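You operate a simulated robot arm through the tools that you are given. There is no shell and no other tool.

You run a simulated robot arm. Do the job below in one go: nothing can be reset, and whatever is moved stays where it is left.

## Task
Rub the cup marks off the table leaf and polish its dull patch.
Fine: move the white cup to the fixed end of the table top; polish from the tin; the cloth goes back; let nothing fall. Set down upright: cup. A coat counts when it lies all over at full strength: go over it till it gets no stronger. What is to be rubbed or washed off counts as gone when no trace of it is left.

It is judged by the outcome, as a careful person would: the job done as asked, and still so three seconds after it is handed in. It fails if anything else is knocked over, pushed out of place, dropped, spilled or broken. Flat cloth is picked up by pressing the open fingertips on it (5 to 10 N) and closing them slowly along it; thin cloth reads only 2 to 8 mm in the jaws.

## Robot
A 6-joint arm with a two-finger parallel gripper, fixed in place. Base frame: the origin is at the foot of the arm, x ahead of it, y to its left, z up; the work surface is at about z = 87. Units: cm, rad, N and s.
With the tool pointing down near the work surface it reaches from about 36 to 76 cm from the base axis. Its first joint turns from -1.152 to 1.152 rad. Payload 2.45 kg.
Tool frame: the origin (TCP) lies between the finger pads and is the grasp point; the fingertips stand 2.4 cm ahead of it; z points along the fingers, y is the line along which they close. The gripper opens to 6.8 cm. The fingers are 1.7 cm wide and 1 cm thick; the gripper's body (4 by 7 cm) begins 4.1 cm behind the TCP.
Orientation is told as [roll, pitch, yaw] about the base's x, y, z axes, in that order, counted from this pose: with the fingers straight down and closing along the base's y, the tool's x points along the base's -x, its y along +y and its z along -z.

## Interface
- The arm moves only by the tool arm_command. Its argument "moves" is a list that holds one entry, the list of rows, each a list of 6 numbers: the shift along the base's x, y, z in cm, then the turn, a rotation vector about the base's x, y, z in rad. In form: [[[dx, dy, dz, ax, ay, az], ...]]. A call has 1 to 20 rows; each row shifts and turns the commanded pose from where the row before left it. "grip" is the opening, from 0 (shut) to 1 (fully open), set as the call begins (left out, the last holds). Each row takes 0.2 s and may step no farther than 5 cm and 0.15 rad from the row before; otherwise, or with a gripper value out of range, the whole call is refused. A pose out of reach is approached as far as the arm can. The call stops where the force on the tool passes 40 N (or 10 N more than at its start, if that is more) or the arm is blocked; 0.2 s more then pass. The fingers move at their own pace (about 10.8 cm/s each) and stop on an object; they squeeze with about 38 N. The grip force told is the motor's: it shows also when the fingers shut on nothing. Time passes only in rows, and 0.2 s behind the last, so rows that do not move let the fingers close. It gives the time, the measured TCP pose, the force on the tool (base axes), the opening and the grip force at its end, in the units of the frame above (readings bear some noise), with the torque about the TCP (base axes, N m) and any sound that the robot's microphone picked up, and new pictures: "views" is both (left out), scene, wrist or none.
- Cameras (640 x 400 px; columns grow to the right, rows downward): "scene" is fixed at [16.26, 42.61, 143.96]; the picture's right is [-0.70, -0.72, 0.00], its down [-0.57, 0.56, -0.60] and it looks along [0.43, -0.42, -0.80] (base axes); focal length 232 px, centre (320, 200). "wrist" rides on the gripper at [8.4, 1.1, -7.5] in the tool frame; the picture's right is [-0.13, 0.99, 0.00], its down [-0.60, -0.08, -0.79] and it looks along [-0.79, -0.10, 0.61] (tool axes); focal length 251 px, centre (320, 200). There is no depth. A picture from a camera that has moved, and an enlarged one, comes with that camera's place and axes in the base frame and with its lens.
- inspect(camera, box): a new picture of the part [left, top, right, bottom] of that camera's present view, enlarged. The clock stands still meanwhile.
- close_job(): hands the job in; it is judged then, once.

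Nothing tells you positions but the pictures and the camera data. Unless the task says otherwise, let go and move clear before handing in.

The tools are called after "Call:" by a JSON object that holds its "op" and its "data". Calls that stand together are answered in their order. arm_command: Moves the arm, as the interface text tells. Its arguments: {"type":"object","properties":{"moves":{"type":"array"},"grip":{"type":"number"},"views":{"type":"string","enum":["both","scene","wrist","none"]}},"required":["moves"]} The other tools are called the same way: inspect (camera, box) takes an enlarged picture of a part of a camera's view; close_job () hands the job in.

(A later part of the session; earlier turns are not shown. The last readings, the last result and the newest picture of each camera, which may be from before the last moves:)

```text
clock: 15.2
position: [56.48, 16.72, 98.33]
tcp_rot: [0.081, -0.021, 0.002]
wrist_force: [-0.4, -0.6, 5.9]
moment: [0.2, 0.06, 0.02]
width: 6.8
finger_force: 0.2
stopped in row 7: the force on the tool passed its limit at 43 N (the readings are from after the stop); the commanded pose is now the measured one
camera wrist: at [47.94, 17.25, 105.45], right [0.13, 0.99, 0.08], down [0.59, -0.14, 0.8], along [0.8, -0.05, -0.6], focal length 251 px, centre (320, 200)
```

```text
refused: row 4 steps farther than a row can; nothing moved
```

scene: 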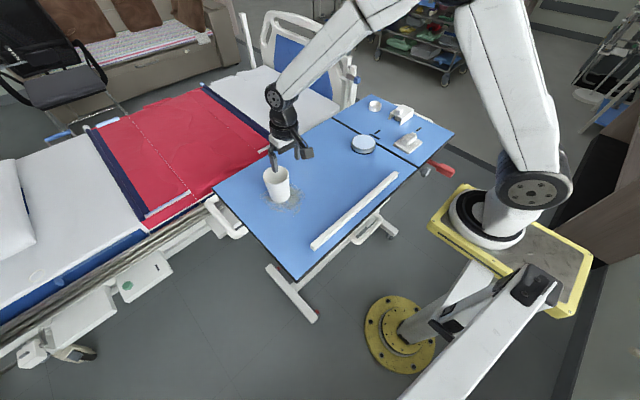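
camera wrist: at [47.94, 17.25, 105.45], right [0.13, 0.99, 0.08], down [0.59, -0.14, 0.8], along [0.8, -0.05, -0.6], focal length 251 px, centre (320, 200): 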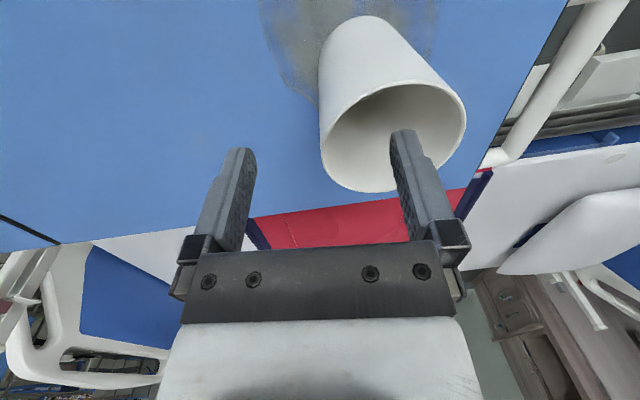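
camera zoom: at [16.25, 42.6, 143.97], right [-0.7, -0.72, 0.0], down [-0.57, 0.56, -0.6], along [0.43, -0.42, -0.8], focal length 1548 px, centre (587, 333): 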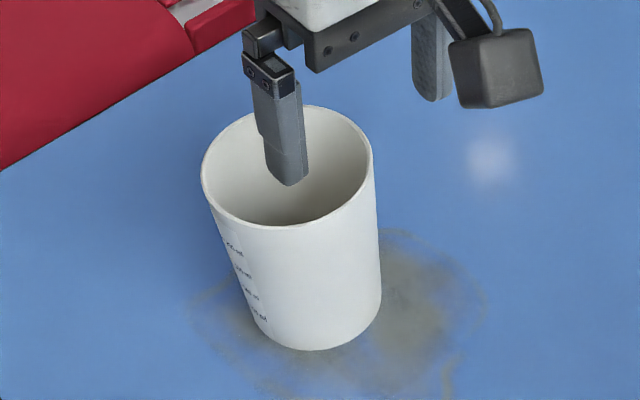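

Call:
{"op": "arm_command", "data": {"moves": [[[0, 0, 2, 0, 0, 0], [0, 0, 4, -0.081, 0.021, 0], [-1, -1, 4, 0, 0, 0], [-2, -2, 4, 0, 0, 0], [-3, -2, 2, 0, 0, 0], [-2, -2, 0, 0, 0, -0.14], [-2, -2, 0, 0, 0, -0.14], [0, 0, 0, 0, 0, -0.14], [0, 0, 0, 0, 0, -0.14], [0, 0, 0, 0, 0, -0.14], [0, 0, 0, 0, 0, -0.14], [0, 0, 0, 0, 0, -0.14], [0, 0, 0, 0, 0, -0.14], [0, 0, 0, 0, 0, -0.14], [0, 0, 0, 0, 0, -0.14], [0, 0, 0, 0, 0, -0.14], [0, 0, 0, 0, 0, -0.14], [0, 0, 0, 0, 0, -0.14], [0, 0, 0, 0, 0, 0]]], "views": "both"}}

```text
clock: 19.2
position: [46.35, 8.04, 114.13]
tcp_rot: [-0.002, 0.004, -1.821]
wrist_force: [-0.4, 0.4, 0.3]
moment: [-0.01, 0.0, 0.01]
width: 6.82
finger_force: 0.0
camera wrist: at [49.6, 15.69, 121.51], right [0.93, -0.37, 0.0], down [-0.22, -0.57, 0.79], along [-0.3, -0.73, -0.61], focal length 251 px, centre (320, 200)
```

scene: 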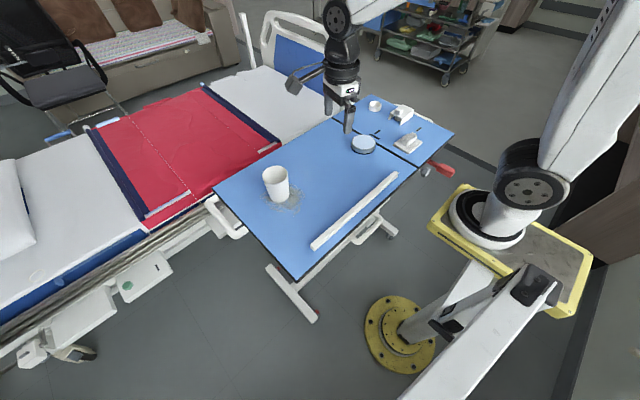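
wrist: 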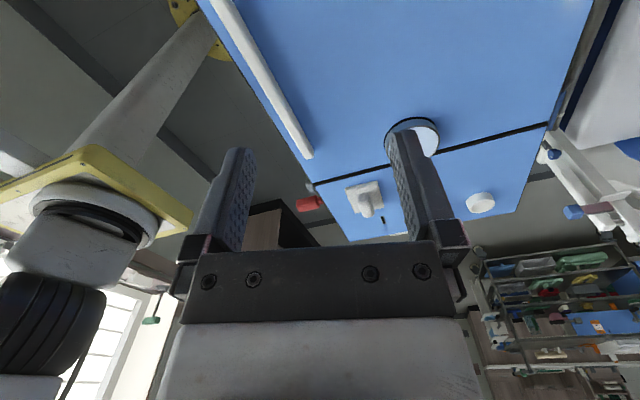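

The half turn works so far. I'll finish turning to point the tool away from the base with the camera on top, and tilt it over at a safe height.

Call:
{"op": "arm_command", "data": {"moves": [[[0, 1, 0, 0, 0, -0.147], [0, 1, 0, 0, 0, -0.147], [0, 1, 0, 0, 0, -0.147], [0, 1, 0, 0, 0, -0.147], [0, 1, 0, 0, 0, -0.147], [0, 1, 0, 0, 0, -0.147], [0, 1, 0, 0, 0, -0.147], [0, 1, 0, 0, 0, -0.147], [0, 1, 0, 0, 0, -0.144], [0, 1, 0, 0, -0.14, 0], [0, 1, 0, 0, -0.14, 0], [0, 1, 0, 0, -0.14, 0], [0, 0, -1, 0, -0.14, 0], [0, 0, -1, 0, -0.14, 0], [0, 0, -1, 0, -0.14, 0], [0, 0, -1, 0, -0.13, 0], [0, 0, -1, 0, -0.13, 0], [0, 0, 0, 0, 0, 0]]], "views": "both"}}

```text
clock: 23.0
position: [47.88, -0.03, 109.83]
tcp_rot: [-0.086, 0.697, -3.137]
wrist_force: [-0.1, -0.1, -0.1]
moment: [-0.02, 0.01, -0.03]
width: 6.78
finger_force: 0.2
out of reach, approached as far as the arm can: row 6, 7, 8, 9, 10, 11, 14, 15, 16, 17
camera wrist: at [49.58, -1.67, 120.67], right [-0.04, -0.99, -0.15], down [-0.97, 0.0, 0.22], along [-0.22, 0.15, -0.96], focal length 251 px, centre (320, 200)
```

scene: 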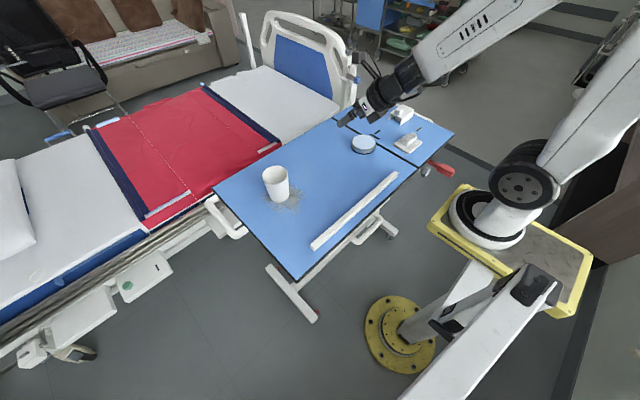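
wrist: 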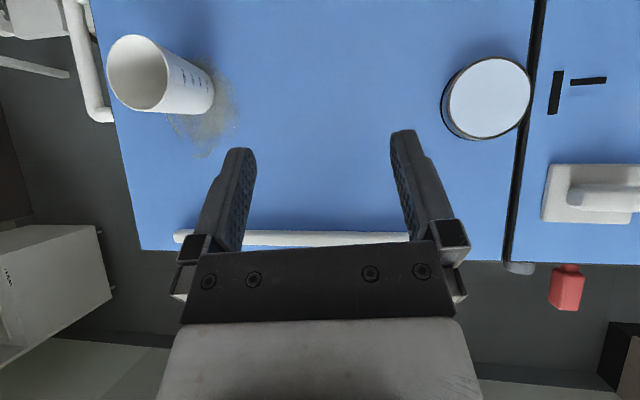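

The half turn ran into a wrist limit, so I'll back the turn off somewhat; pointing the fingers obliquely away works as well for a round cup.

Call:
{"op": "arm_command", "data": {"moves": [[[0, 0, 0, 0, 0, 0.14], [0, 0, 0, 0, 0, 0.14], [0, 0, 0, 0, 0, 0.14], [0, 0, 0, 0, 0, 0.14], [0, 0, 0, 0, 0, 0.14], [0, 0, 0, 0, 0, 0.1], [0, 0, 0, 0, 0, 0]]], "views": "both"}}

```text
clock: 24.6
position: [47.93, 0.07, 109.92]
tcp_rot: [-0.084, 0.696, -2.334]
wrist_force: [0.3, 0.3, 0.5]
moment: [-0.03, -0.01, -0.01]
width: 6.81
finger_force: 0.1
camera wrist: at [50.35, 0.05, 120.73], right [0.68, -0.71, -0.15], down [-0.68, -0.7, 0.22], along [-0.26, -0.05, -0.96], focal length 251 px, centre (320, 200)
```

scene: 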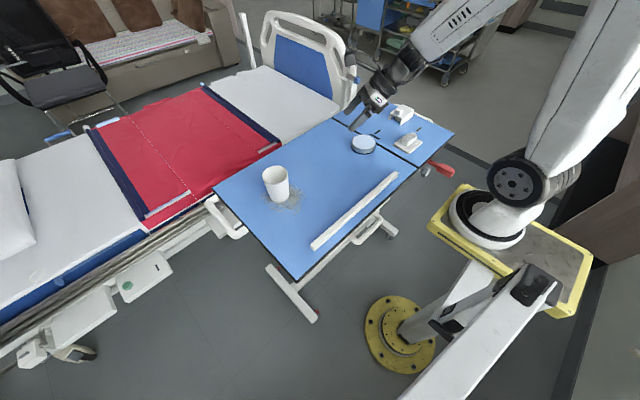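
wrist: 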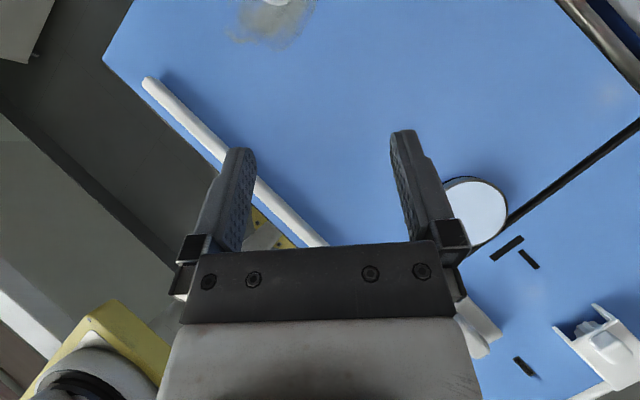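

Call:
{"op": "arm_command", "data": {"moves": [[[0.5, 3, 0, -0.038, -0.052, 0.0765], [0.5, 3, 0, 0, 0, 0], [0.5, 3, 0, 0, 0, 0], [0.5, 3, 0, 0, 0, 0], [0, 0, -1, 0.108, -0.079, 0], [0, 0, -1, 0.108, -0.079, 0], [0, 0, -1, 0.108, -0.079, 0], [0, 0, 0, 0, 0, 0]]], "views": "both"}}

```text
clock: 26.4
position: [49.92, 12.07, 107.01]
tcp_rot: [-0.007, 1.106, -2.207]
wrist_force: [-0.2, 0.8, -0.7]
moment: [-0.01, -0.03, 0.02]
width: 6.81
finger_force: 0.1
camera wrist: at [49.17, 9.04, 117.6], right [0.77, -0.63, -0.12], down [-0.64, -0.74, -0.18], along [0.03, 0.21, -0.98], focal length 251 px, centre (320, 200)
```

scene: 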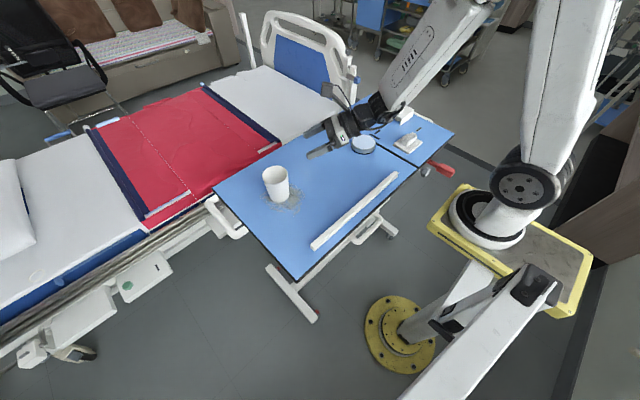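
wrist: 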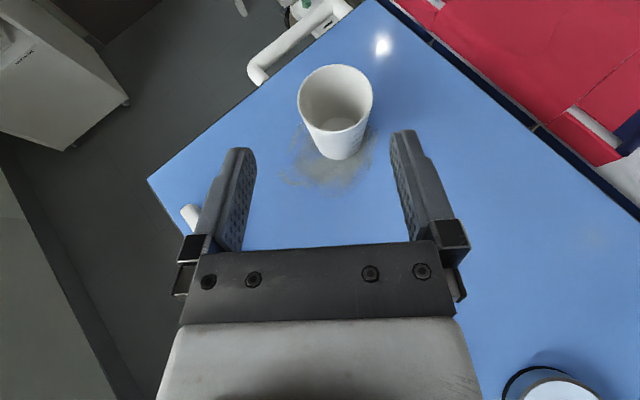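

Call:
{"op": "inspect", "data": {"camera": "scene", "box": [245, 150, 325, 210]}}

Call:
{"op": "inspect", "data": {"camera": "wrist", "box": [240, 40, 440, 200]}}

```text
6.67 times, centred on (285, 180) of scene
camera zoom: at [16.26, 42.61, 143.96], right [-0.7, -0.72, 0.0], down [-0.57, 0.56, -0.6], along [0.43, -0.42, -0.8], focal length 1548 px, centre (553, 333)
```

zoom: 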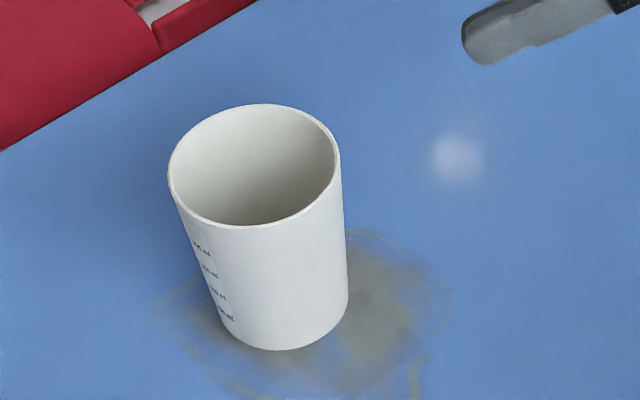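

```text
2.50 times, centred on (340, 120) of wrist
camera zoom: at [49.17, 9.04, 117.6], right [0.77, -0.63, -0.12], down [-0.64, -0.74, -0.18], along [0.03, 0.21, -0.98], focal length 629 px, centre (270, 400)
```

zoom: 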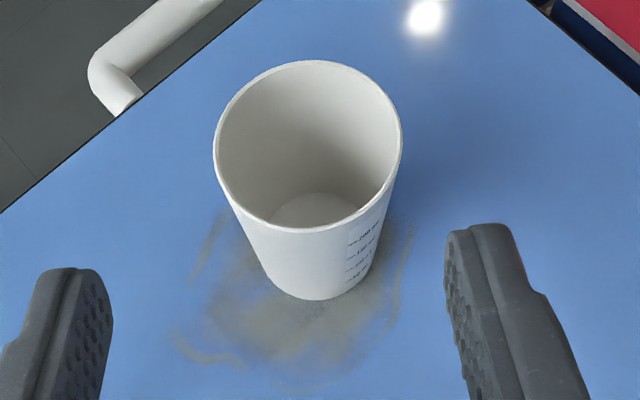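

The cup is now seen squarely: centre about (57.2, 20.3), rim height 95.9, base about 5.7 wide. I'll descend to a pre-grasp point behind it and re-measure.

Call:
{"op": "arm_command", "data": {"moves": [[[1, 0.6, -3, 0, 0, 0], [1.13, 0.66, -3, 0, 0, 0], [0, 0, -3, 0, 0, 0], [0, 0, -2, 0, 0, 0], [0, 0, -1.7, 0, 0, 0], [0, 0, 0, 0, 0, 0]]], "views": "both"}}

Call:
{"op": "inspect", "data": {"camera": "scene", "box": [245, 130, 365, 220]}}

Call:
{"op": "inspect", "data": {"camera": "wrist", "box": [200, 0, 460, 200]}}

```text
clock: 27.8
position: [52.2, 13.51, 94.1]
tcp_rot: [-0.004, 1.103, -2.205]
wrist_force: [0.5, -0.4, -0.2]
moment: [0.0, 0.01, 0.05]
width: 6.79
finger_force: 0.1
camera wrist: at [51.45, 10.44, 104.8], right [0.77, -0.63, -0.12], down [-0.64, -0.74, -0.18], along [0.03, 0.21, -0.98], focal length 251 px, centre (320, 200)
```

scene: 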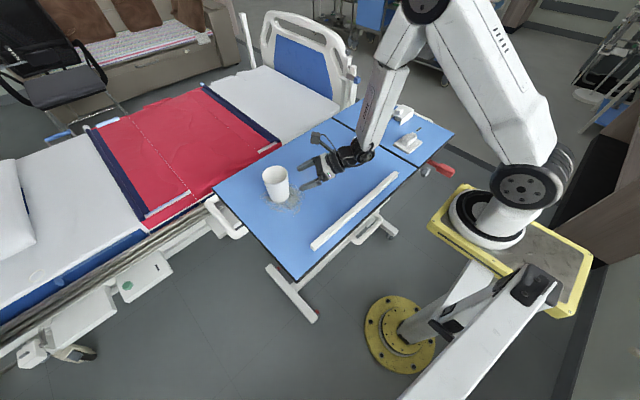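
wrist: 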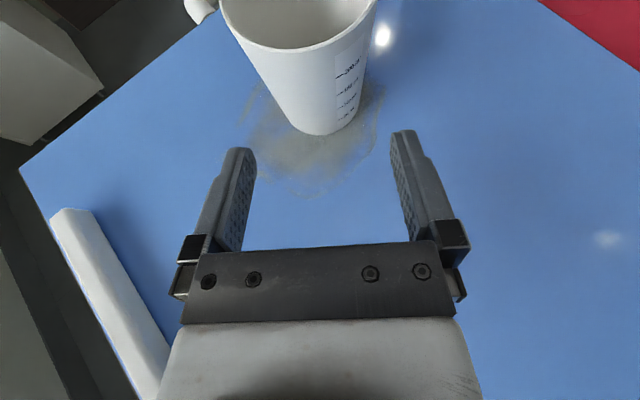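

```text
4.44 times, centred on (305, 175) of scene
camera zoom: at [16.26, 42.61, 143.96], right [-0.7, -0.72, 0.0], down [-0.57, 0.56, -0.6], along [0.43, -0.42, -0.8], focal length 1032 px, centre (387, 311)
```

zoom: 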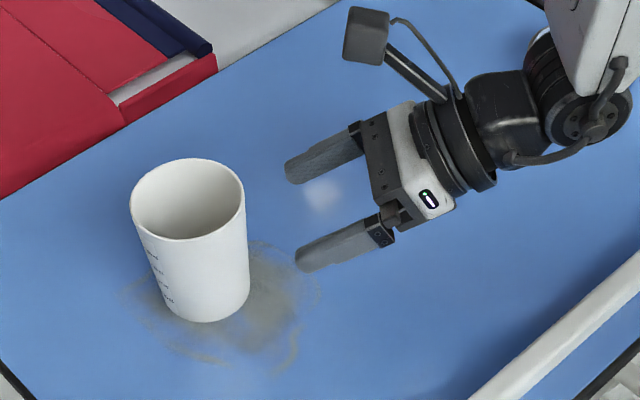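

```text
2.00 times, centred on (330, 100) of wrist
camera zoom: at [51.45, 10.44, 104.8], right [0.77, -0.63, -0.12], down [-0.64, -0.74, -0.18], along [0.03, 0.21, -0.98], focal length 503 px, centre (300, 400)
```

zoom: 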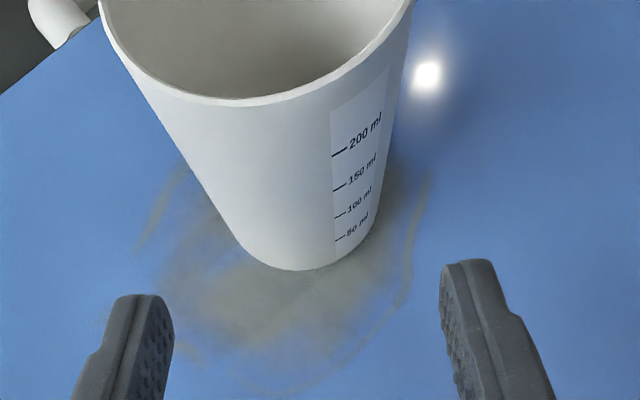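

Alignment is good: the cup lies on the tool's centre line about 8.4 cm ahead horizontally. I'll advance along the tool axis in small steps.

Call:
{"op": "arm_command", "data": {"moves": [[[0.531, 0.719, -0.449, 0, 0, 0], [0.531, 0.719, -0.449, 0, 0, 0], [0.531, 0.719, -0.449, 0, 0, 0], [0.531, 0.719, -0.449, 0, 0, 0], [0.531, 0.719, -0.449, 0, 0, 0], [0.265, 0.36, -0.225, 0, 0, 0], [0, 0, 0, 0, 0, 0]]], "views": "both"}}

Call:
{"op": "inspect", "data": {"camera": "scene", "box": [245, 130, 365, 220]}}

Call:
{"op": "inspect", "data": {"camera": "wrist", "box": [200, 0, 460, 200]}}

```text
clock: 29.4
position: [55.21, 17.35, 91.5]
tcp_rot: [-0.004, 1.102, -2.207]
wrist_force: [-0.3, -0.4, 0.3]
moment: [0.0, 0.0, 0.0]
width: 6.78
finger_force: 0.0
camera wrist: at [54.31, 14.25, 102.3], right [0.77, -0.63, -0.12], down [-0.64, -0.74, -0.18], along [0.03, 0.21, -0.98], focal length 251 px, centre (320, 200)
```

scene: 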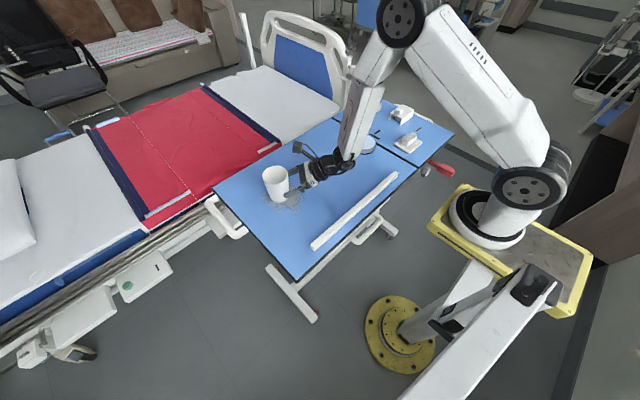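
wrist: 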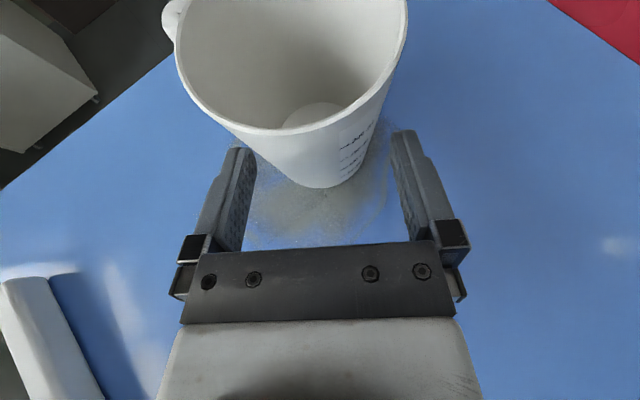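

```text
4.44 times, centred on (305, 175) of scene
camera zoom: at [16.26, 42.61, 143.96], right [-0.7, -0.72, 0.0], down [-0.57, 0.56, -0.6], along [0.43, -0.42, -0.8], focal length 1032 px, centre (387, 311)
```

zoom: 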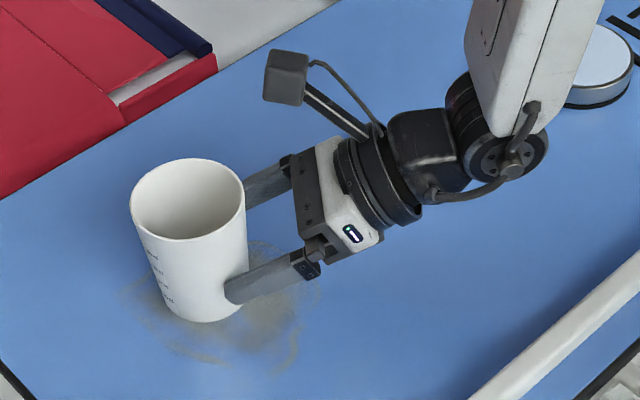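

```text
2.00 times, centred on (330, 100) of wrist
camera zoom: at [54.31, 14.25, 102.3], right [0.77, -0.63, -0.12], down [-0.64, -0.74, -0.18], along [0.03, 0.21, -0.98], focal length 503 px, centre (300, 400)
```

zoom: 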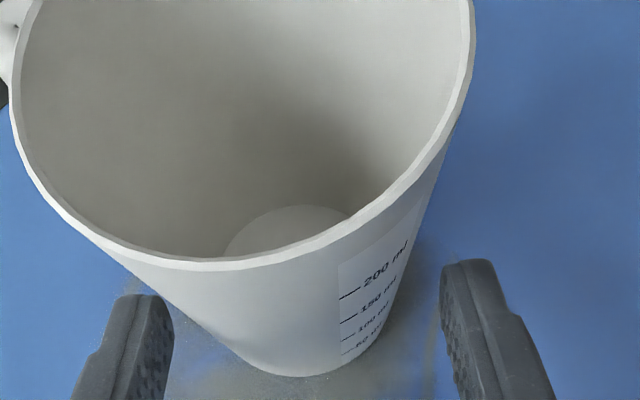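

Call:
{"op": "arm_command", "data": {"moves": [[[0.35, 0.555, -0.32, 0, 0, 0], [0.35, 0.555, -0.3, 0, 0, 0], [0.35, 0.555, -0.3, 0, 0, 0], [0, 0, 0, 0, 0, 0]]], "views": "both"}}

Call:
{"op": "inspect", "data": {"camera": "scene", "box": [245, 130, 365, 220]}}

```text
clock: 30.4
position: [56.08, 19.04, 90.66]
tcp_rot: [-0.005, 1.105, -2.207]
wrist_force: [-0.8, -1.0, -0.2]
moment: [0.02, -0.02, -0.03]
width: 6.8
finger_force: 0.0
camera wrist: at [55.23, 16.02, 101.43], right [0.77, -0.63, -0.12], down [-0.64, -0.74, -0.18], along [0.03, 0.21, -0.98], focal length 251 px, centre (320, 200)
```

scene: 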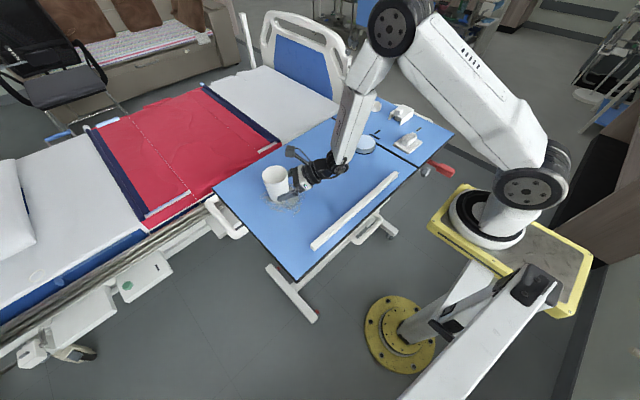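
wrist: 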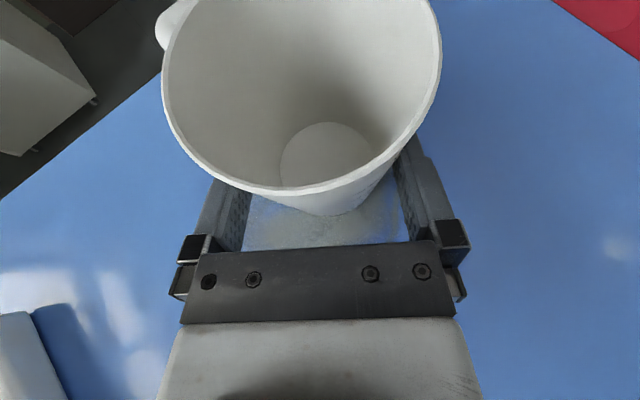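

```text
4.44 times, centred on (305, 175) of scene
camera zoom: at [16.26, 42.61, 143.96], right [-0.7, -0.72, 0.0], down [-0.57, 0.56, -0.6], along [0.43, -0.42, -0.8], focal length 1032 px, centre (387, 311)
```

zoom: 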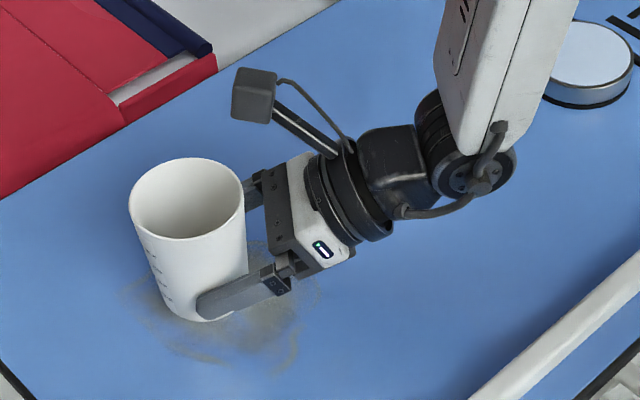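

The fingers straddle the cup with no contact. A slight further advance, then I close on it.

Call:
{"op": "arm_command", "data": {"moves": [[[0.2, 0.1, 0, 0, 0, 0], [0, 0, 0, 0, 0, 0]]], "views": "none"}}

Call:
{"op": "arm_command", "data": {"moves": [[[0, 0, 0, 0, 0, 0], [0, 0, 0, 0, 0, 0], [0, 0, 0, 0, 0, 0], [0, 0, 0, 0, 0, 0]]], "views": "both", "grip": 0.0}}

Call:
{"op": "inspect", "data": {"camera": "scene", "box": [245, 130, 365, 220]}}

```text
clock: 31.0
position: [56.22, 19.19, 90.74]
tcp_rot: [-0.006, 1.103, -2.206]
wrist_force: [-0.2, 0.4, 0.1]
moment: [0.02, -0.02, 0.02]
width: 6.77
finger_force: 0.1
```

```text
clock: 32.0
position: [56.1, 19.09, 90.67]
tcp_rot: [-0.004, 1.103, -2.208]
wrist_force: [-0.5, -0.6, 0.3]
moment: [0.0, -0.03, 0.0]
width: 6.22
finger_force: 38.1
camera wrist: at [55.42, 16.11, 101.43], right [0.77, -0.63, -0.12], down [-0.64, -0.74, -0.18], along [0.03, 0.21, -0.98], focal length 251 px, centre (320, 200)
```

scene: 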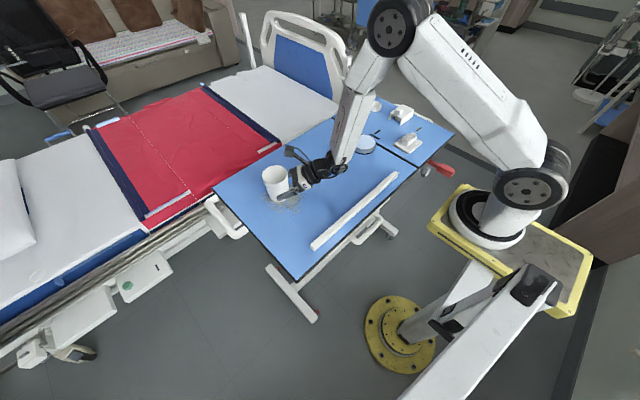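
wrist: 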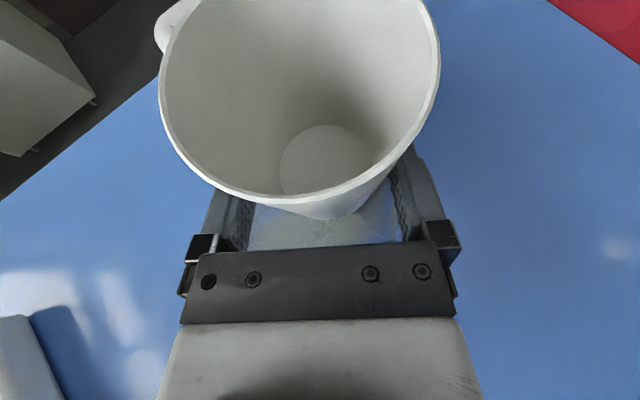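

```text
4.44 times, centred on (305, 175) of scene
camera zoom: at [16.26, 42.61, 143.96], right [-0.7, -0.72, 0.0], down [-0.57, 0.56, -0.6], along [0.43, -0.42, -0.8], focal length 1032 px, centre (387, 311)
```

zoom: 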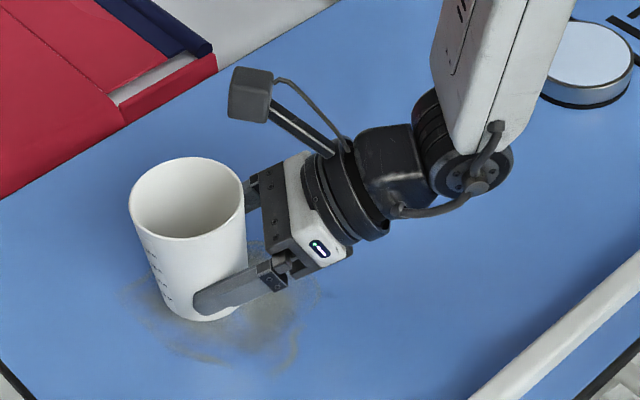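

The cup is gripped at 6.2 cm width. I'll lift it gently a little and check that it stays upright.

Call:
{"op": "arm_command", "data": {"moves": [[[0, 0, 0.5, 0, 0, 0], [0, 0, 1, 0, 0, 0], [0, 0, 1.5, 0, 0, 0], [0, 0, 0, 0, 0, 0]]], "views": "both"}}

Call:
{"op": "inspect", "data": {"camera": "scene", "box": [245, 130, 365, 220]}}

```text
clock: 33.0
position: [56.16, 18.99, 93.66]
tcp_rot: [-0.005, 1.103, -2.21]
wrist_force: [0.6, -0.1, -1.1]
moment: [0.01, 0.01, 0.02]
width: 6.25
finger_force: 38.0
camera wrist: at [55.42, 15.96, 104.4], right [0.77, -0.63, -0.12], down [-0.64, -0.74, -0.18], along [0.03, 0.21, -0.98], focal length 251 px, centre (320, 200)
```

scene: 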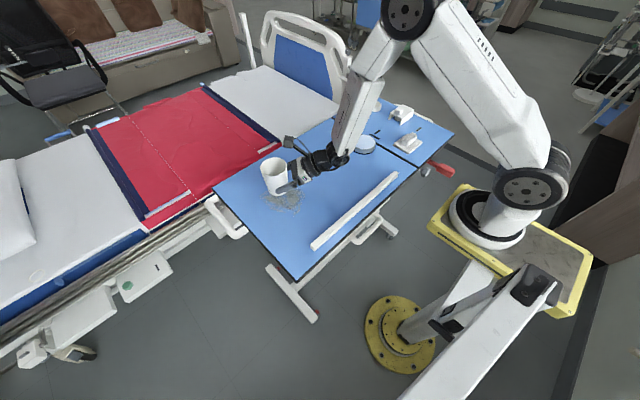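
wrist: 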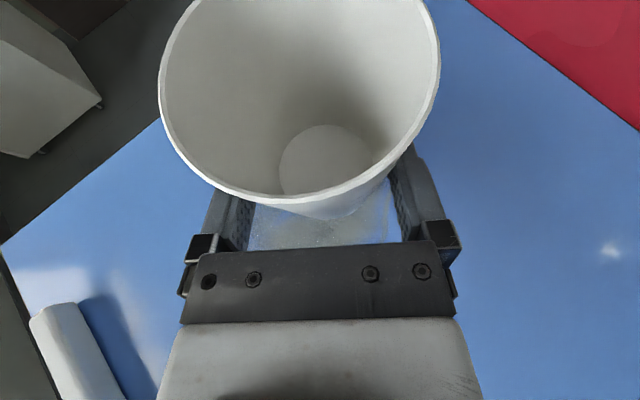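

```text
4.44 times, centred on (305, 175) of scene
camera zoom: at [16.26, 42.61, 143.96], right [-0.7, -0.72, 0.0], down [-0.57, 0.56, -0.6], along [0.43, -0.42, -0.8], focal length 1032 px, centre (387, 311)
```

zoom: 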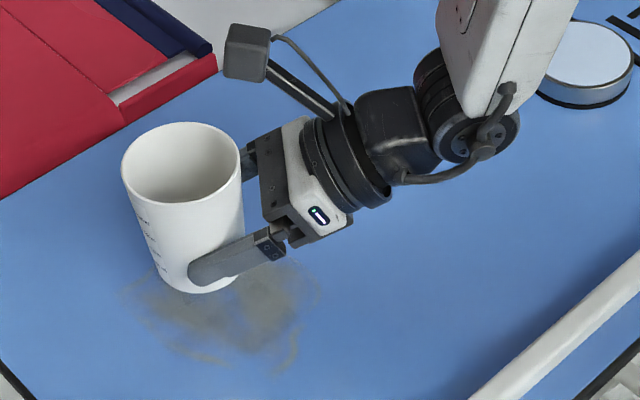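

The cup lifts cleanly and stays upright. I'll carry it high over to the fixed end, turning the tool gradually so its body stays clear of the bracket, aiming for cup centre (62, -28.5).

Call:
{"op": "arm_command", "data": {"moves": [[[0, 0, 3, 0, 0, 0], [0, 0, 3, 0, 0, 0], [0, 0, 3, 0, 0, 0], [0.3, -3.4, 0, 0, 0, -0.055], [0.3, -3.4, 0, 0, 0, -0.055], [0.3, -3.4, 0, 0, 0, -0.055], [0.3, -3.4, 0, 0, 0, -0.055], [0.3, -3.4, 0, 0, 0, -0.055], [0.3, -3.4, 0, 0, 0, -0.055], [0.3, -3.4, 0, 0, 0, -0.055], [0, 0, 0, 0, 0, 0]]], "views": "both"}}

```text
clock: 35.4
position: [58.41, -4.63, 102.56]
tcp_rot: [-0.004, 1.103, -2.592]
wrist_force: [-0.2, -0.7, -0.1]
moment: [0.01, -0.01, 0.0]
width: 6.27
finger_force: 38.1
camera wrist: at [56.66, -7.09, 113.27], right [0.47, -0.87, -0.12], down [-0.88, -0.45, -0.18], along [0.11, 0.19, -0.98], focal length 251 px, centre (320, 200)
```

scene: 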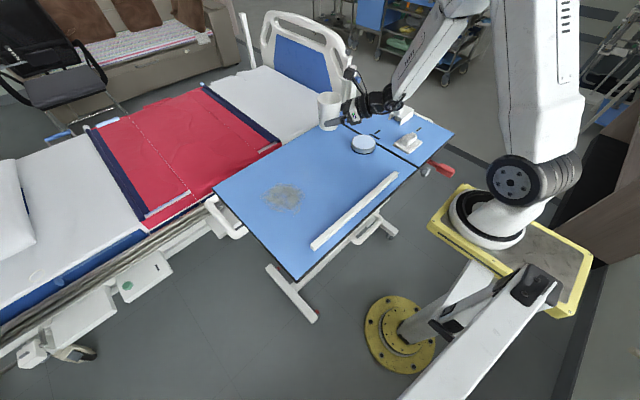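
wrist: 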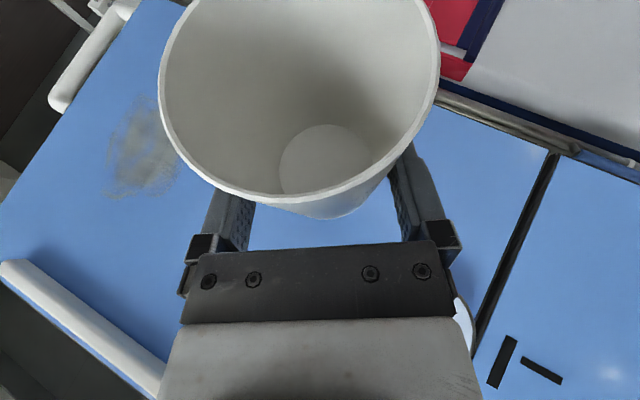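

Call:
{"op": "arm_command", "data": {"moves": [[[0.286, -3.44, 0, 0, 0, -0.055], [0.286, -3.44, 0, 0, 0, -0.055], [0.286, -3.44, 0, 0, 0, -0.055], [0.286, -3.44, 0, 0, 0, -0.055], [0.286, -3.44, 0, 0, 0, -0.055], [0.286, -3.44, 0, 0, 0, -0.055], [0.286, -3.44, 0, 0, 0, -0.055], [0, 0, 0, 0, 0, 0]]], "views": "both"}}

Call:
{"op": "inspect", "data": {"camera": "scene", "box": [330, 70, 460, 165]}}

Call:
{"op": "inspect", "data": {"camera": "scene", "box": [220, 150, 340, 230]}}

```text
clock: 37.2
position: [60.65, -28.91, 102.75]
tcp_rot: [-0.006, 1.104, -2.976]
wrist_force: [0.9, -0.8, -1.3]
moment: [0.03, 0.03, 0.0]
width: 6.25
finger_force: 38.0
camera wrist: at [57.9, -30.49, 113.41], right [0.11, -0.99, -0.12], down [-0.98, -0.09, -0.18], along [0.17, 0.13, -0.98], focal length 251 px, centre (320, 200)
```

scene: 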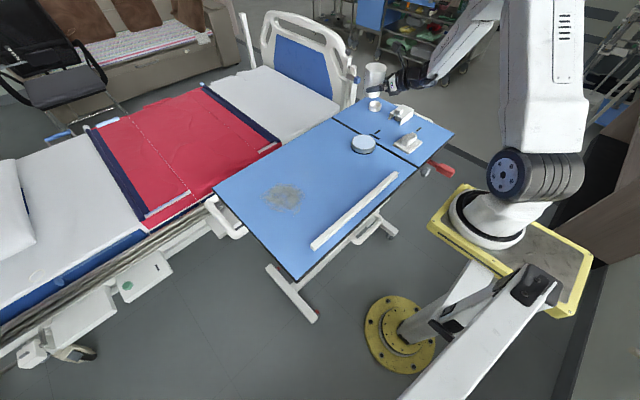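
wrist: 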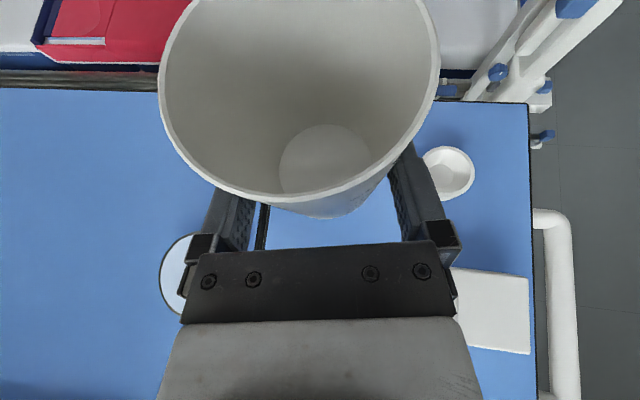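

```text
4.21 times, centred on (395, 118) of scene
camera zoom: at [16.26, 42.61, 143.96], right [-0.7, -0.72, 0.0], down [-0.57, 0.56, -0.6], along [0.43, -0.42, -0.8], focal length 978 px, centre (4, 547)
```

zoom: 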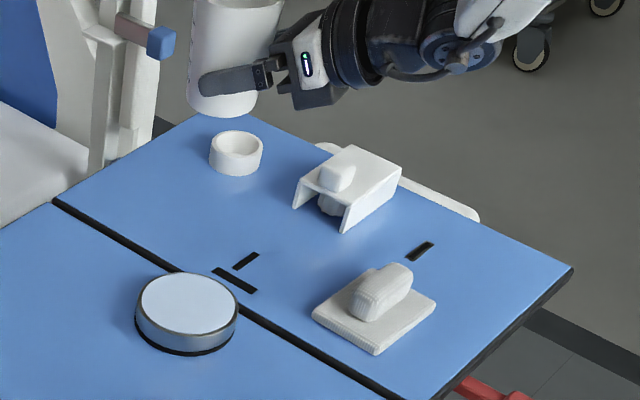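

```text
5.00 times, centred on (280, 190) of scene
camera zoom: at [16.26, 42.61, 143.96], right [-0.7, -0.72, 0.0], down [-0.57, 0.56, -0.6], along [0.43, -0.42, -0.8], focal length 1161 px, centre (520, 250)
```

zoom: 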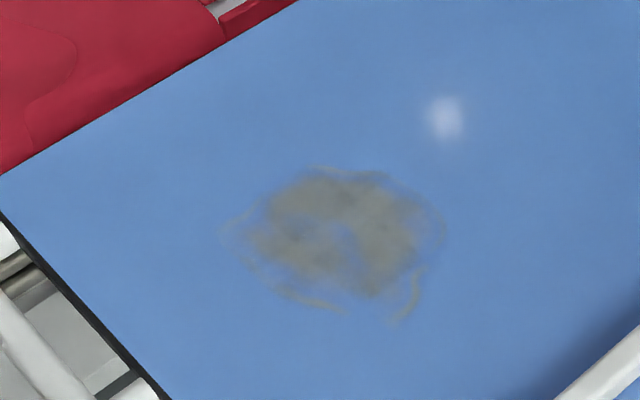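

The stain is now fully visible, spanning roughly x 48–61, y 15–25. The fixed end below the cup is clear, so I lower it.

Call:
{"op": "arm_command", "data": {"moves": [[[0, 0, -3, 0, 0, 0], [0, 0, -3, 0, 0, 0], [0, 0, -2.5, 0, 0, 0], [0, 0, -1.5, 0, 0, 0], [0, 0, -1, 0, 0, 0], [0, 0, 0, 0, 0, 0]]], "views": "both"}}

Call:
{"op": "inspect", "data": {"camera": "scene", "box": [330, 70, 460, 165]}}

```text
clock: 38.6
position: [60.45, -28.8, 91.69]
tcp_rot: [-0.005, 1.103, -2.975]
wrist_force: [-0.3, 0.5, 0.4]
moment: [0.02, 0.02, -0.02]
width: 6.22
finger_force: 38.3
camera wrist: at [57.77, -30.44, 102.42], right [0.11, -0.99, -0.12], down [-0.98, -0.09, -0.18], along [0.17, 0.13, -0.98], focal length 251 px, centre (320, 200)
```

scene: 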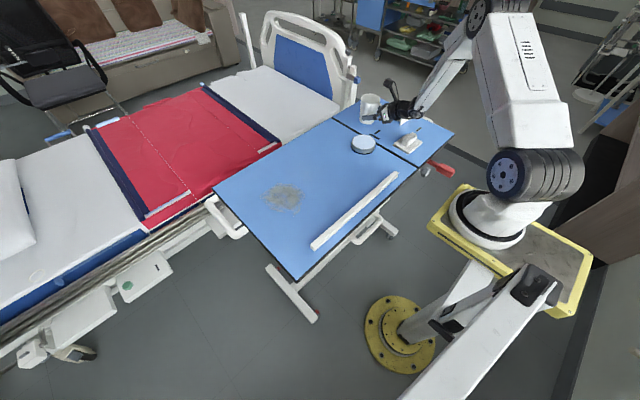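
wrist: 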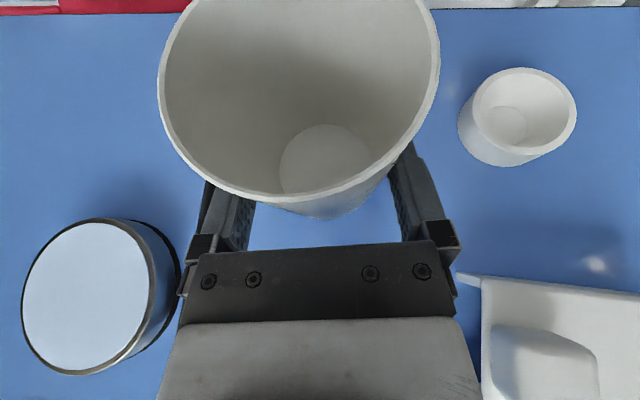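

```text
4.21 times, centred on (395, 118) of scene
camera zoom: at [16.26, 42.61, 143.96], right [-0.7, -0.72, 0.0], down [-0.57, 0.56, -0.6], along [0.43, -0.42, -0.8], focal length 978 px, centre (4, 547)
```

zoom: 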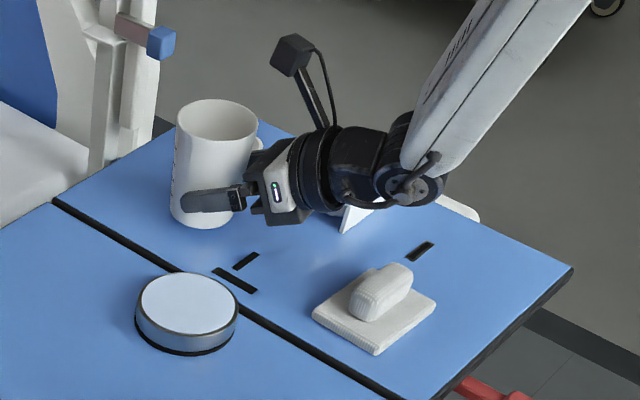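

Clear on all sides. Now lowering the last centimetre in small steps until light contact.

Call:
{"op": "arm_command", "data": {"moves": [[[0, 0, -0.4, 0, 0, 0], [0, 0, -0.3, 0, 0, 0], [0, 0, -0.2, 0, 0, 0], [0, 0, 0, 0, 0, 0]]], "views": "none"}}

Call:
{"op": "arm_command", "data": {"moves": [[[0, 0, -0.1, 0, 0, 0], [0, 0, 0, 0, 0, 0]]], "views": "scene"}}

```text
clock: 39.6
position: [60.24, -28.75, 90.75]
tcp_rot: [-0.006, 1.104, -2.977]
wrist_force: [0.4, -0.2, -0.4]
moment: [-0.03, -0.01, 0.01]
width: 6.23
finger_force: 38.7
```

```text
clock: 40.2
position: [60.25, -28.84, 90.72]
tcp_rot: [-0.005, 1.102, -2.975]
wrist_force: [0.5, 0.1, -1.3]
moment: [-0.04, 0.0, 0.0]
width: 6.25
finger_force: 37.9
```

scene: 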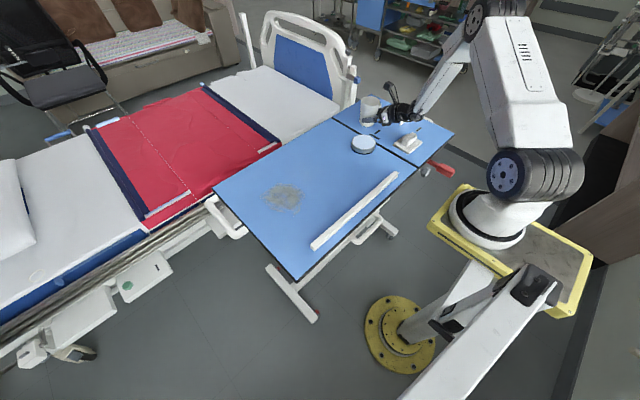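

Call:
{"op": "arm_command", "data": {"moves": [[[0, 0, -0.1, 0, 0, 0], [0, 0, 0, 0, 0, 0]]], "views": "none"}}

Call:
{"op": "arm_command", "data": {"moves": [[[0, 0, -0.1, 0, 0, 0], [0, 0, 0, 0, 0, 0]]], "views": "none"}}

```text
clock: 40.8
position: [60.31, -28.69, 90.68]
tcp_rot: [-0.002, 1.106, -2.977]
wrist_force: [-1.2, -0.4, 3.1]
moment: [0.08, 0.0, 0.01]
width: 6.25
finger_force: 38.2
```

```text
clock: 41.4
position: [60.33, -28.74, 90.67]
tcp_rot: [-0.002, 1.103, -2.974]
wrist_force: [-2.9, -0.7, 10.4]
moment: [0.2, 0.03, 0.04]
width: 6.24
finger_force: 38.0
```

The cup rests on the fixed end (about 10 N pressing). I ease off slightly, open, and check before backing straight out along the tool axis.

Call:
{"op": "arm_command", "data": {"moves": [[[0, 0, 0.12, 0, 0, 0], [0, 0, 0, 0, 0, 0]]], "views": "none"}}

Call:
{"op": "arm_command", "data": {"moves": [[[0, 0, 0, 0, 0, 0], [0, 0, 0, 0, 0, 0], [0, 0, 0, 0, 0, 0]]], "views": "both", "grip": 1.0}}

Call:
{"op": "inspect", "data": {"camera": "scene", "box": [330, 70, 460, 165]}}

```text
clock: 42.0
position: [60.4, -28.83, 90.71]
tcp_rot: [-0.004, 1.101, -2.978]
wrist_force: [0.6, 0.0, 2.9]
moment: [0.04, -0.05, -0.02]
width: 6.25
finger_force: 38.0
```

```text
clock: 42.8
position: [60.26, -28.78, 90.8]
tcp_rot: [-0.005, 1.104, -2.973]
wrist_force: [-0.8, 1.1, 0.2]
moment: [0.0, -0.03, -0.01]
width: 6.79
finger_force: 0.0
camera wrist: at [57.72, -30.42, 101.45], right [0.11, -0.99, -0.12], down [-0.98, -0.09, -0.18], along [0.17, 0.13, -0.98], focal length 251 px, centre (320, 200)
```

scene: 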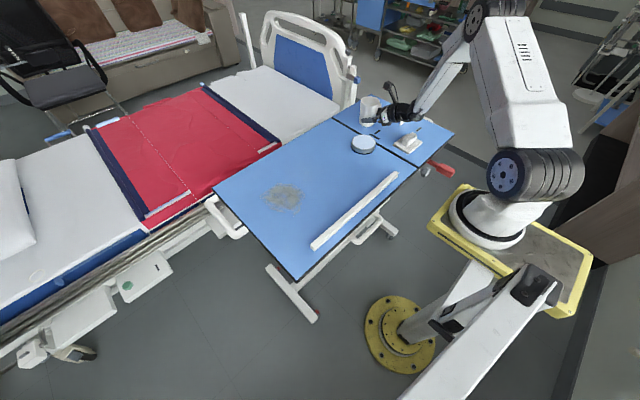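
wrist: 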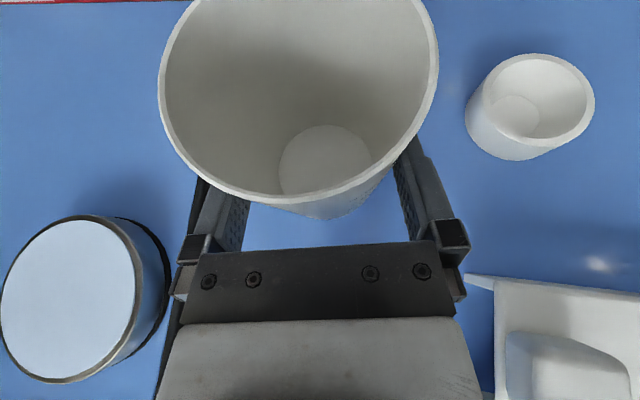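

```text
4.21 times, centred on (395, 118) of scene
camera zoom: at [16.26, 42.61, 143.96], right [-0.7, -0.72, 0.0], down [-0.57, 0.56, -0.6], along [0.43, -0.42, -0.8], focal length 978 px, centre (4, 547)
```

zoom: 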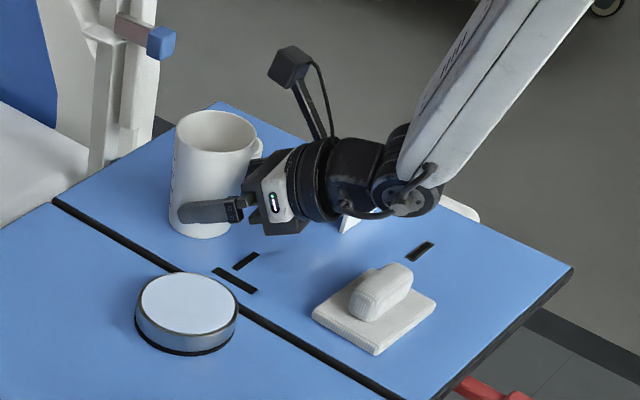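

Released, and the cup stands upright. Backing straight out along the tool axis.

Call:
{"op": "arm_command", "data": {"moves": [[[-0.44, -0.074, 0.225, 0, 0, 0], [-0.88, -0.148, 0.45, 0, 0, 0], [-0.88, -0.148, 0.45, 0, 0, 0], [-0.88, -0.148, 0.45, 0, 0, 0], [-0.88, -0.148, 0.45, 0, 0, 0], [-1.32, -0.22, 0.675, 0, 0, 0], [-1.32, -0.22, 0.675, 0, 0, 0], [0, 0, 3, 0, 0, 0], [0, 0, 4, 0, 0, 0], [0, 0, 4, 0, 0, 0], [0, 0, 0, 0, 0, 0]]], "views": "both"}}

Call:
{"op": "inspect", "data": {"camera": "scene", "box": [330, 70, 460, 165]}}

```text
clock: 45.2
position: [53.63, -29.93, 104.99]
tcp_rot: [-0.007, 1.102, -2.976]
wrist_force: [0.2, -0.2, -0.3]
moment: [0.01, 0.03, 0.0]
width: 6.81
finger_force: 0.1
camera wrist: at [51.07, -31.51, 115.72], right [0.11, -0.99, -0.12], down [-0.98, -0.09, -0.18], along [0.17, 0.14, -0.98], focal length 251 px, centre (320, 200)
```

scene: 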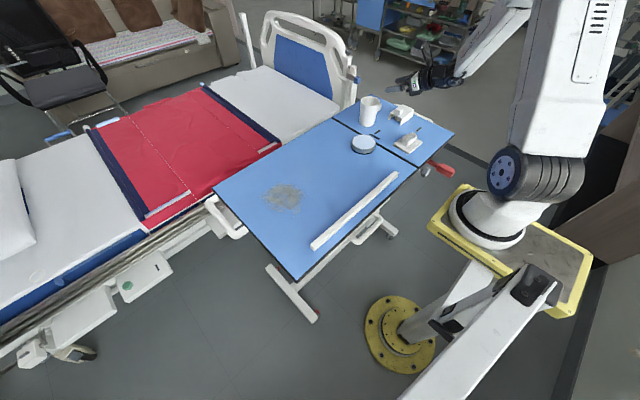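
wrist: 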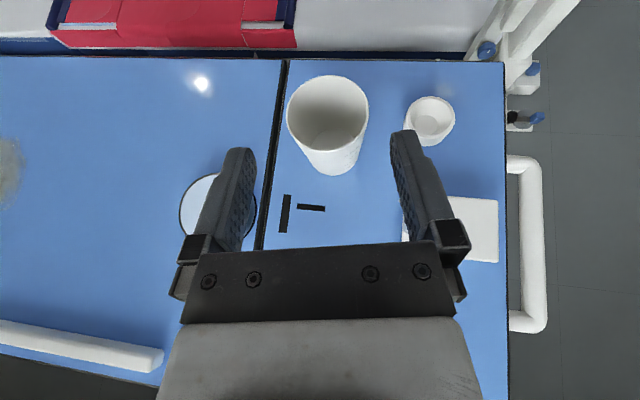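

```text
4.21 times, centred on (395, 118) of scene
camera zoom: at [16.26, 42.61, 143.96], right [-0.7, -0.72, 0.0], down [-0.57, 0.56, -0.6], along [0.43, -0.42, -0.8], focal length 978 px, centre (4, 547)
```

zoom: 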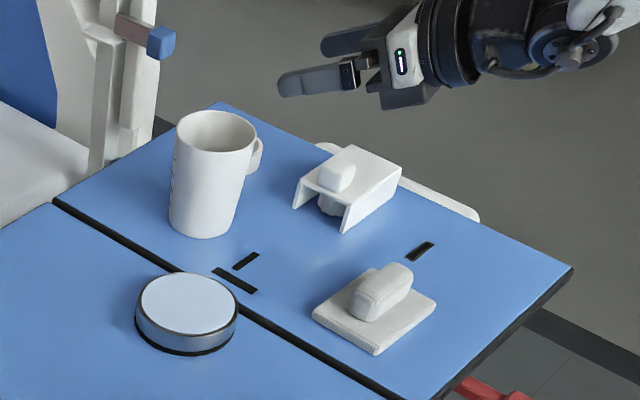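

The cup stands upright at about (62, -28.6) on the fixed end. Next I bring the tool upright, fingers closing along x, above the cloth pad at about (42.5, -28.3).

Call:
{"op": "arm_command", "data": {"moves": [[[-1.4, 0.2, 0.5, -0.0228, 0.136, 0], [-1.4, 0.2, 0.5, -0.0228, 0.136, 0], [-1.4, 0.2, 0.5, -0.0228, 0.136, 0], [-1.4, 0.2, 0.5, -0.0228, 0.136, 0], [-1.4, 0.2, 0.5, -0.0228, 0.136, 0], [-1.4, 0.2, 0.5, -0.0228, 0.136, 0], [-1.4, 0.2, 0, -0.0228, 0.136, 0], [-1.4, 0.2, 0, -0.0228, 0.136, 0], [0, 0, 0, 0, 0, 0.1405], [0, 0, 0, 0, 0, 0.1405], [0, 0, 0, 0, 0, 0.1405], [0, 0, 0, 0, 0, 0.1405], [0, 0, 0, 0, 0, 0.1405], [0, 0, 0, 0, 0, 0.1405], [0, 0, 0, 0, 0, 0.1405], [0, 0, 0, 0, 0, 0.1405], [0, 0, 0, 0, 0, 0.1405], [0, 0, 0, 0, 0, 0.1405], [0, 0, 0, 0, 0, 0]]], "views": "both"}}

```text
clock: 49.2
position: [42.67, -28.41, 108.02]
tcp_rot: [-0.003, -0.001, -1.571]
wrist_force: [0.1, 0.4, -0.5]
moment: [0.01, 0.01, 0.01]
width: 6.78
finger_force: 0.1
camera wrist: at [43.75, -19.97, 115.44], right [0.99, -0.13, 0.0], down [-0.07, -0.6, 0.79], along [-0.1, -0.79, -0.61], focal length 251 px, centre (320, 200)
```

scene: 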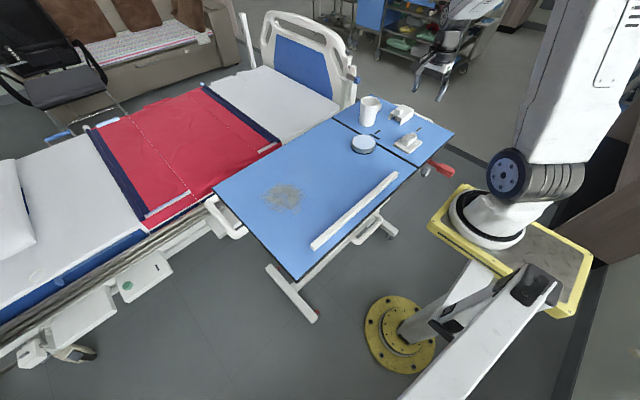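
wrist: 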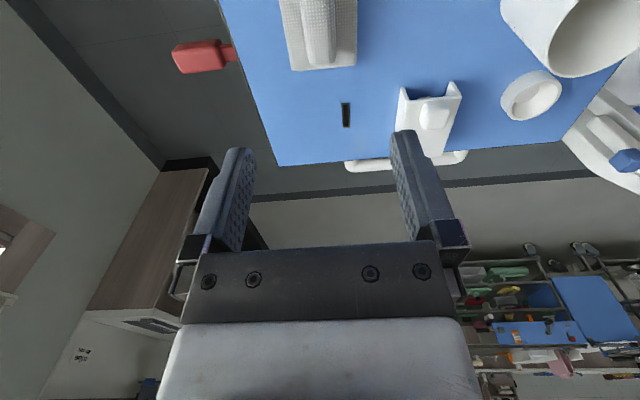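

Call:
{"op": "inspect", "data": {"camera": "wrist", "box": [260, 0, 380, 80]}}

Call:
{"op": "inspect", "data": {"camera": "wrist", "box": [380, 50, 580, 175]}}

Call:
{"op": "inspect", "data": {"camera": "scene", "box": [380, 100, 450, 165]}}

```text
5.00 times, centred on (320, 40) of wrist
camera zoom: at [43.75, -19.97, 115.44], right [0.99, -0.13, 0.0], down [-0.07, -0.6, 0.79], along [-0.1, -0.79, -0.61], focal length 1257 px, centre (320, 1000)
```

zoom: 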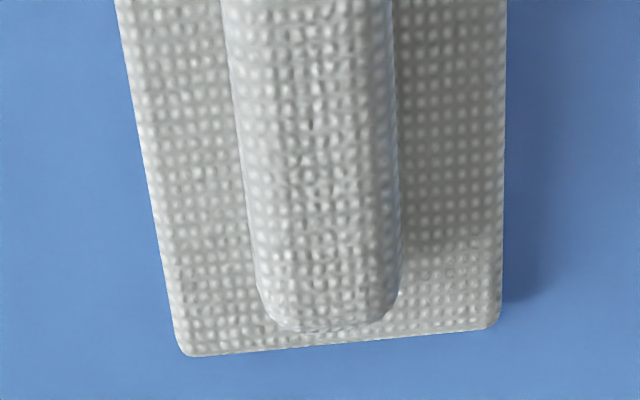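

```text
3.20 times, centred on (480, 112) of wrist
camera zoom: at [43.75, -19.97, 115.44], right [0.99, -0.13, 0.0], down [-0.07, -0.6, 0.79], along [-0.1, -0.79, -0.61], focal length 805 px, centre (-192, 480)
```

zoom: 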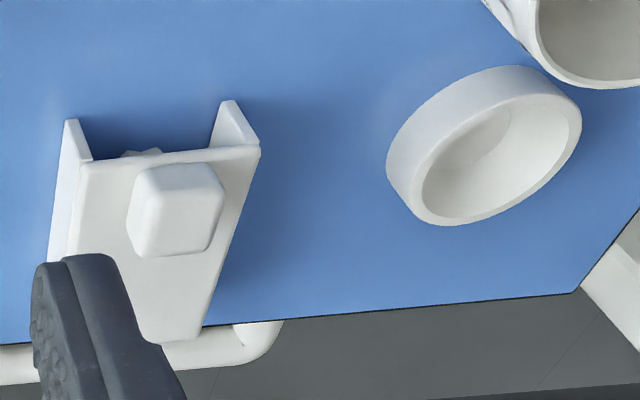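

```text
6.15 times, centred on (415, 132) of scene
camera zoom: at [16.26, 42.61, 143.96], right [-0.7, -0.72, 0.0], down [-0.57, 0.56, -0.6], along [0.43, -0.42, -0.8], focal length 1429 px, centre (-265, 615)
```

zoom: 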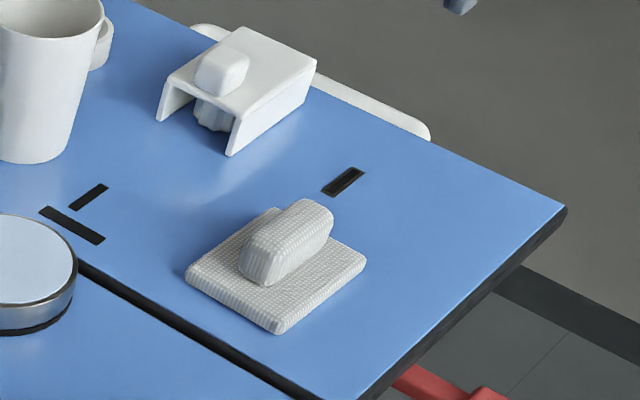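

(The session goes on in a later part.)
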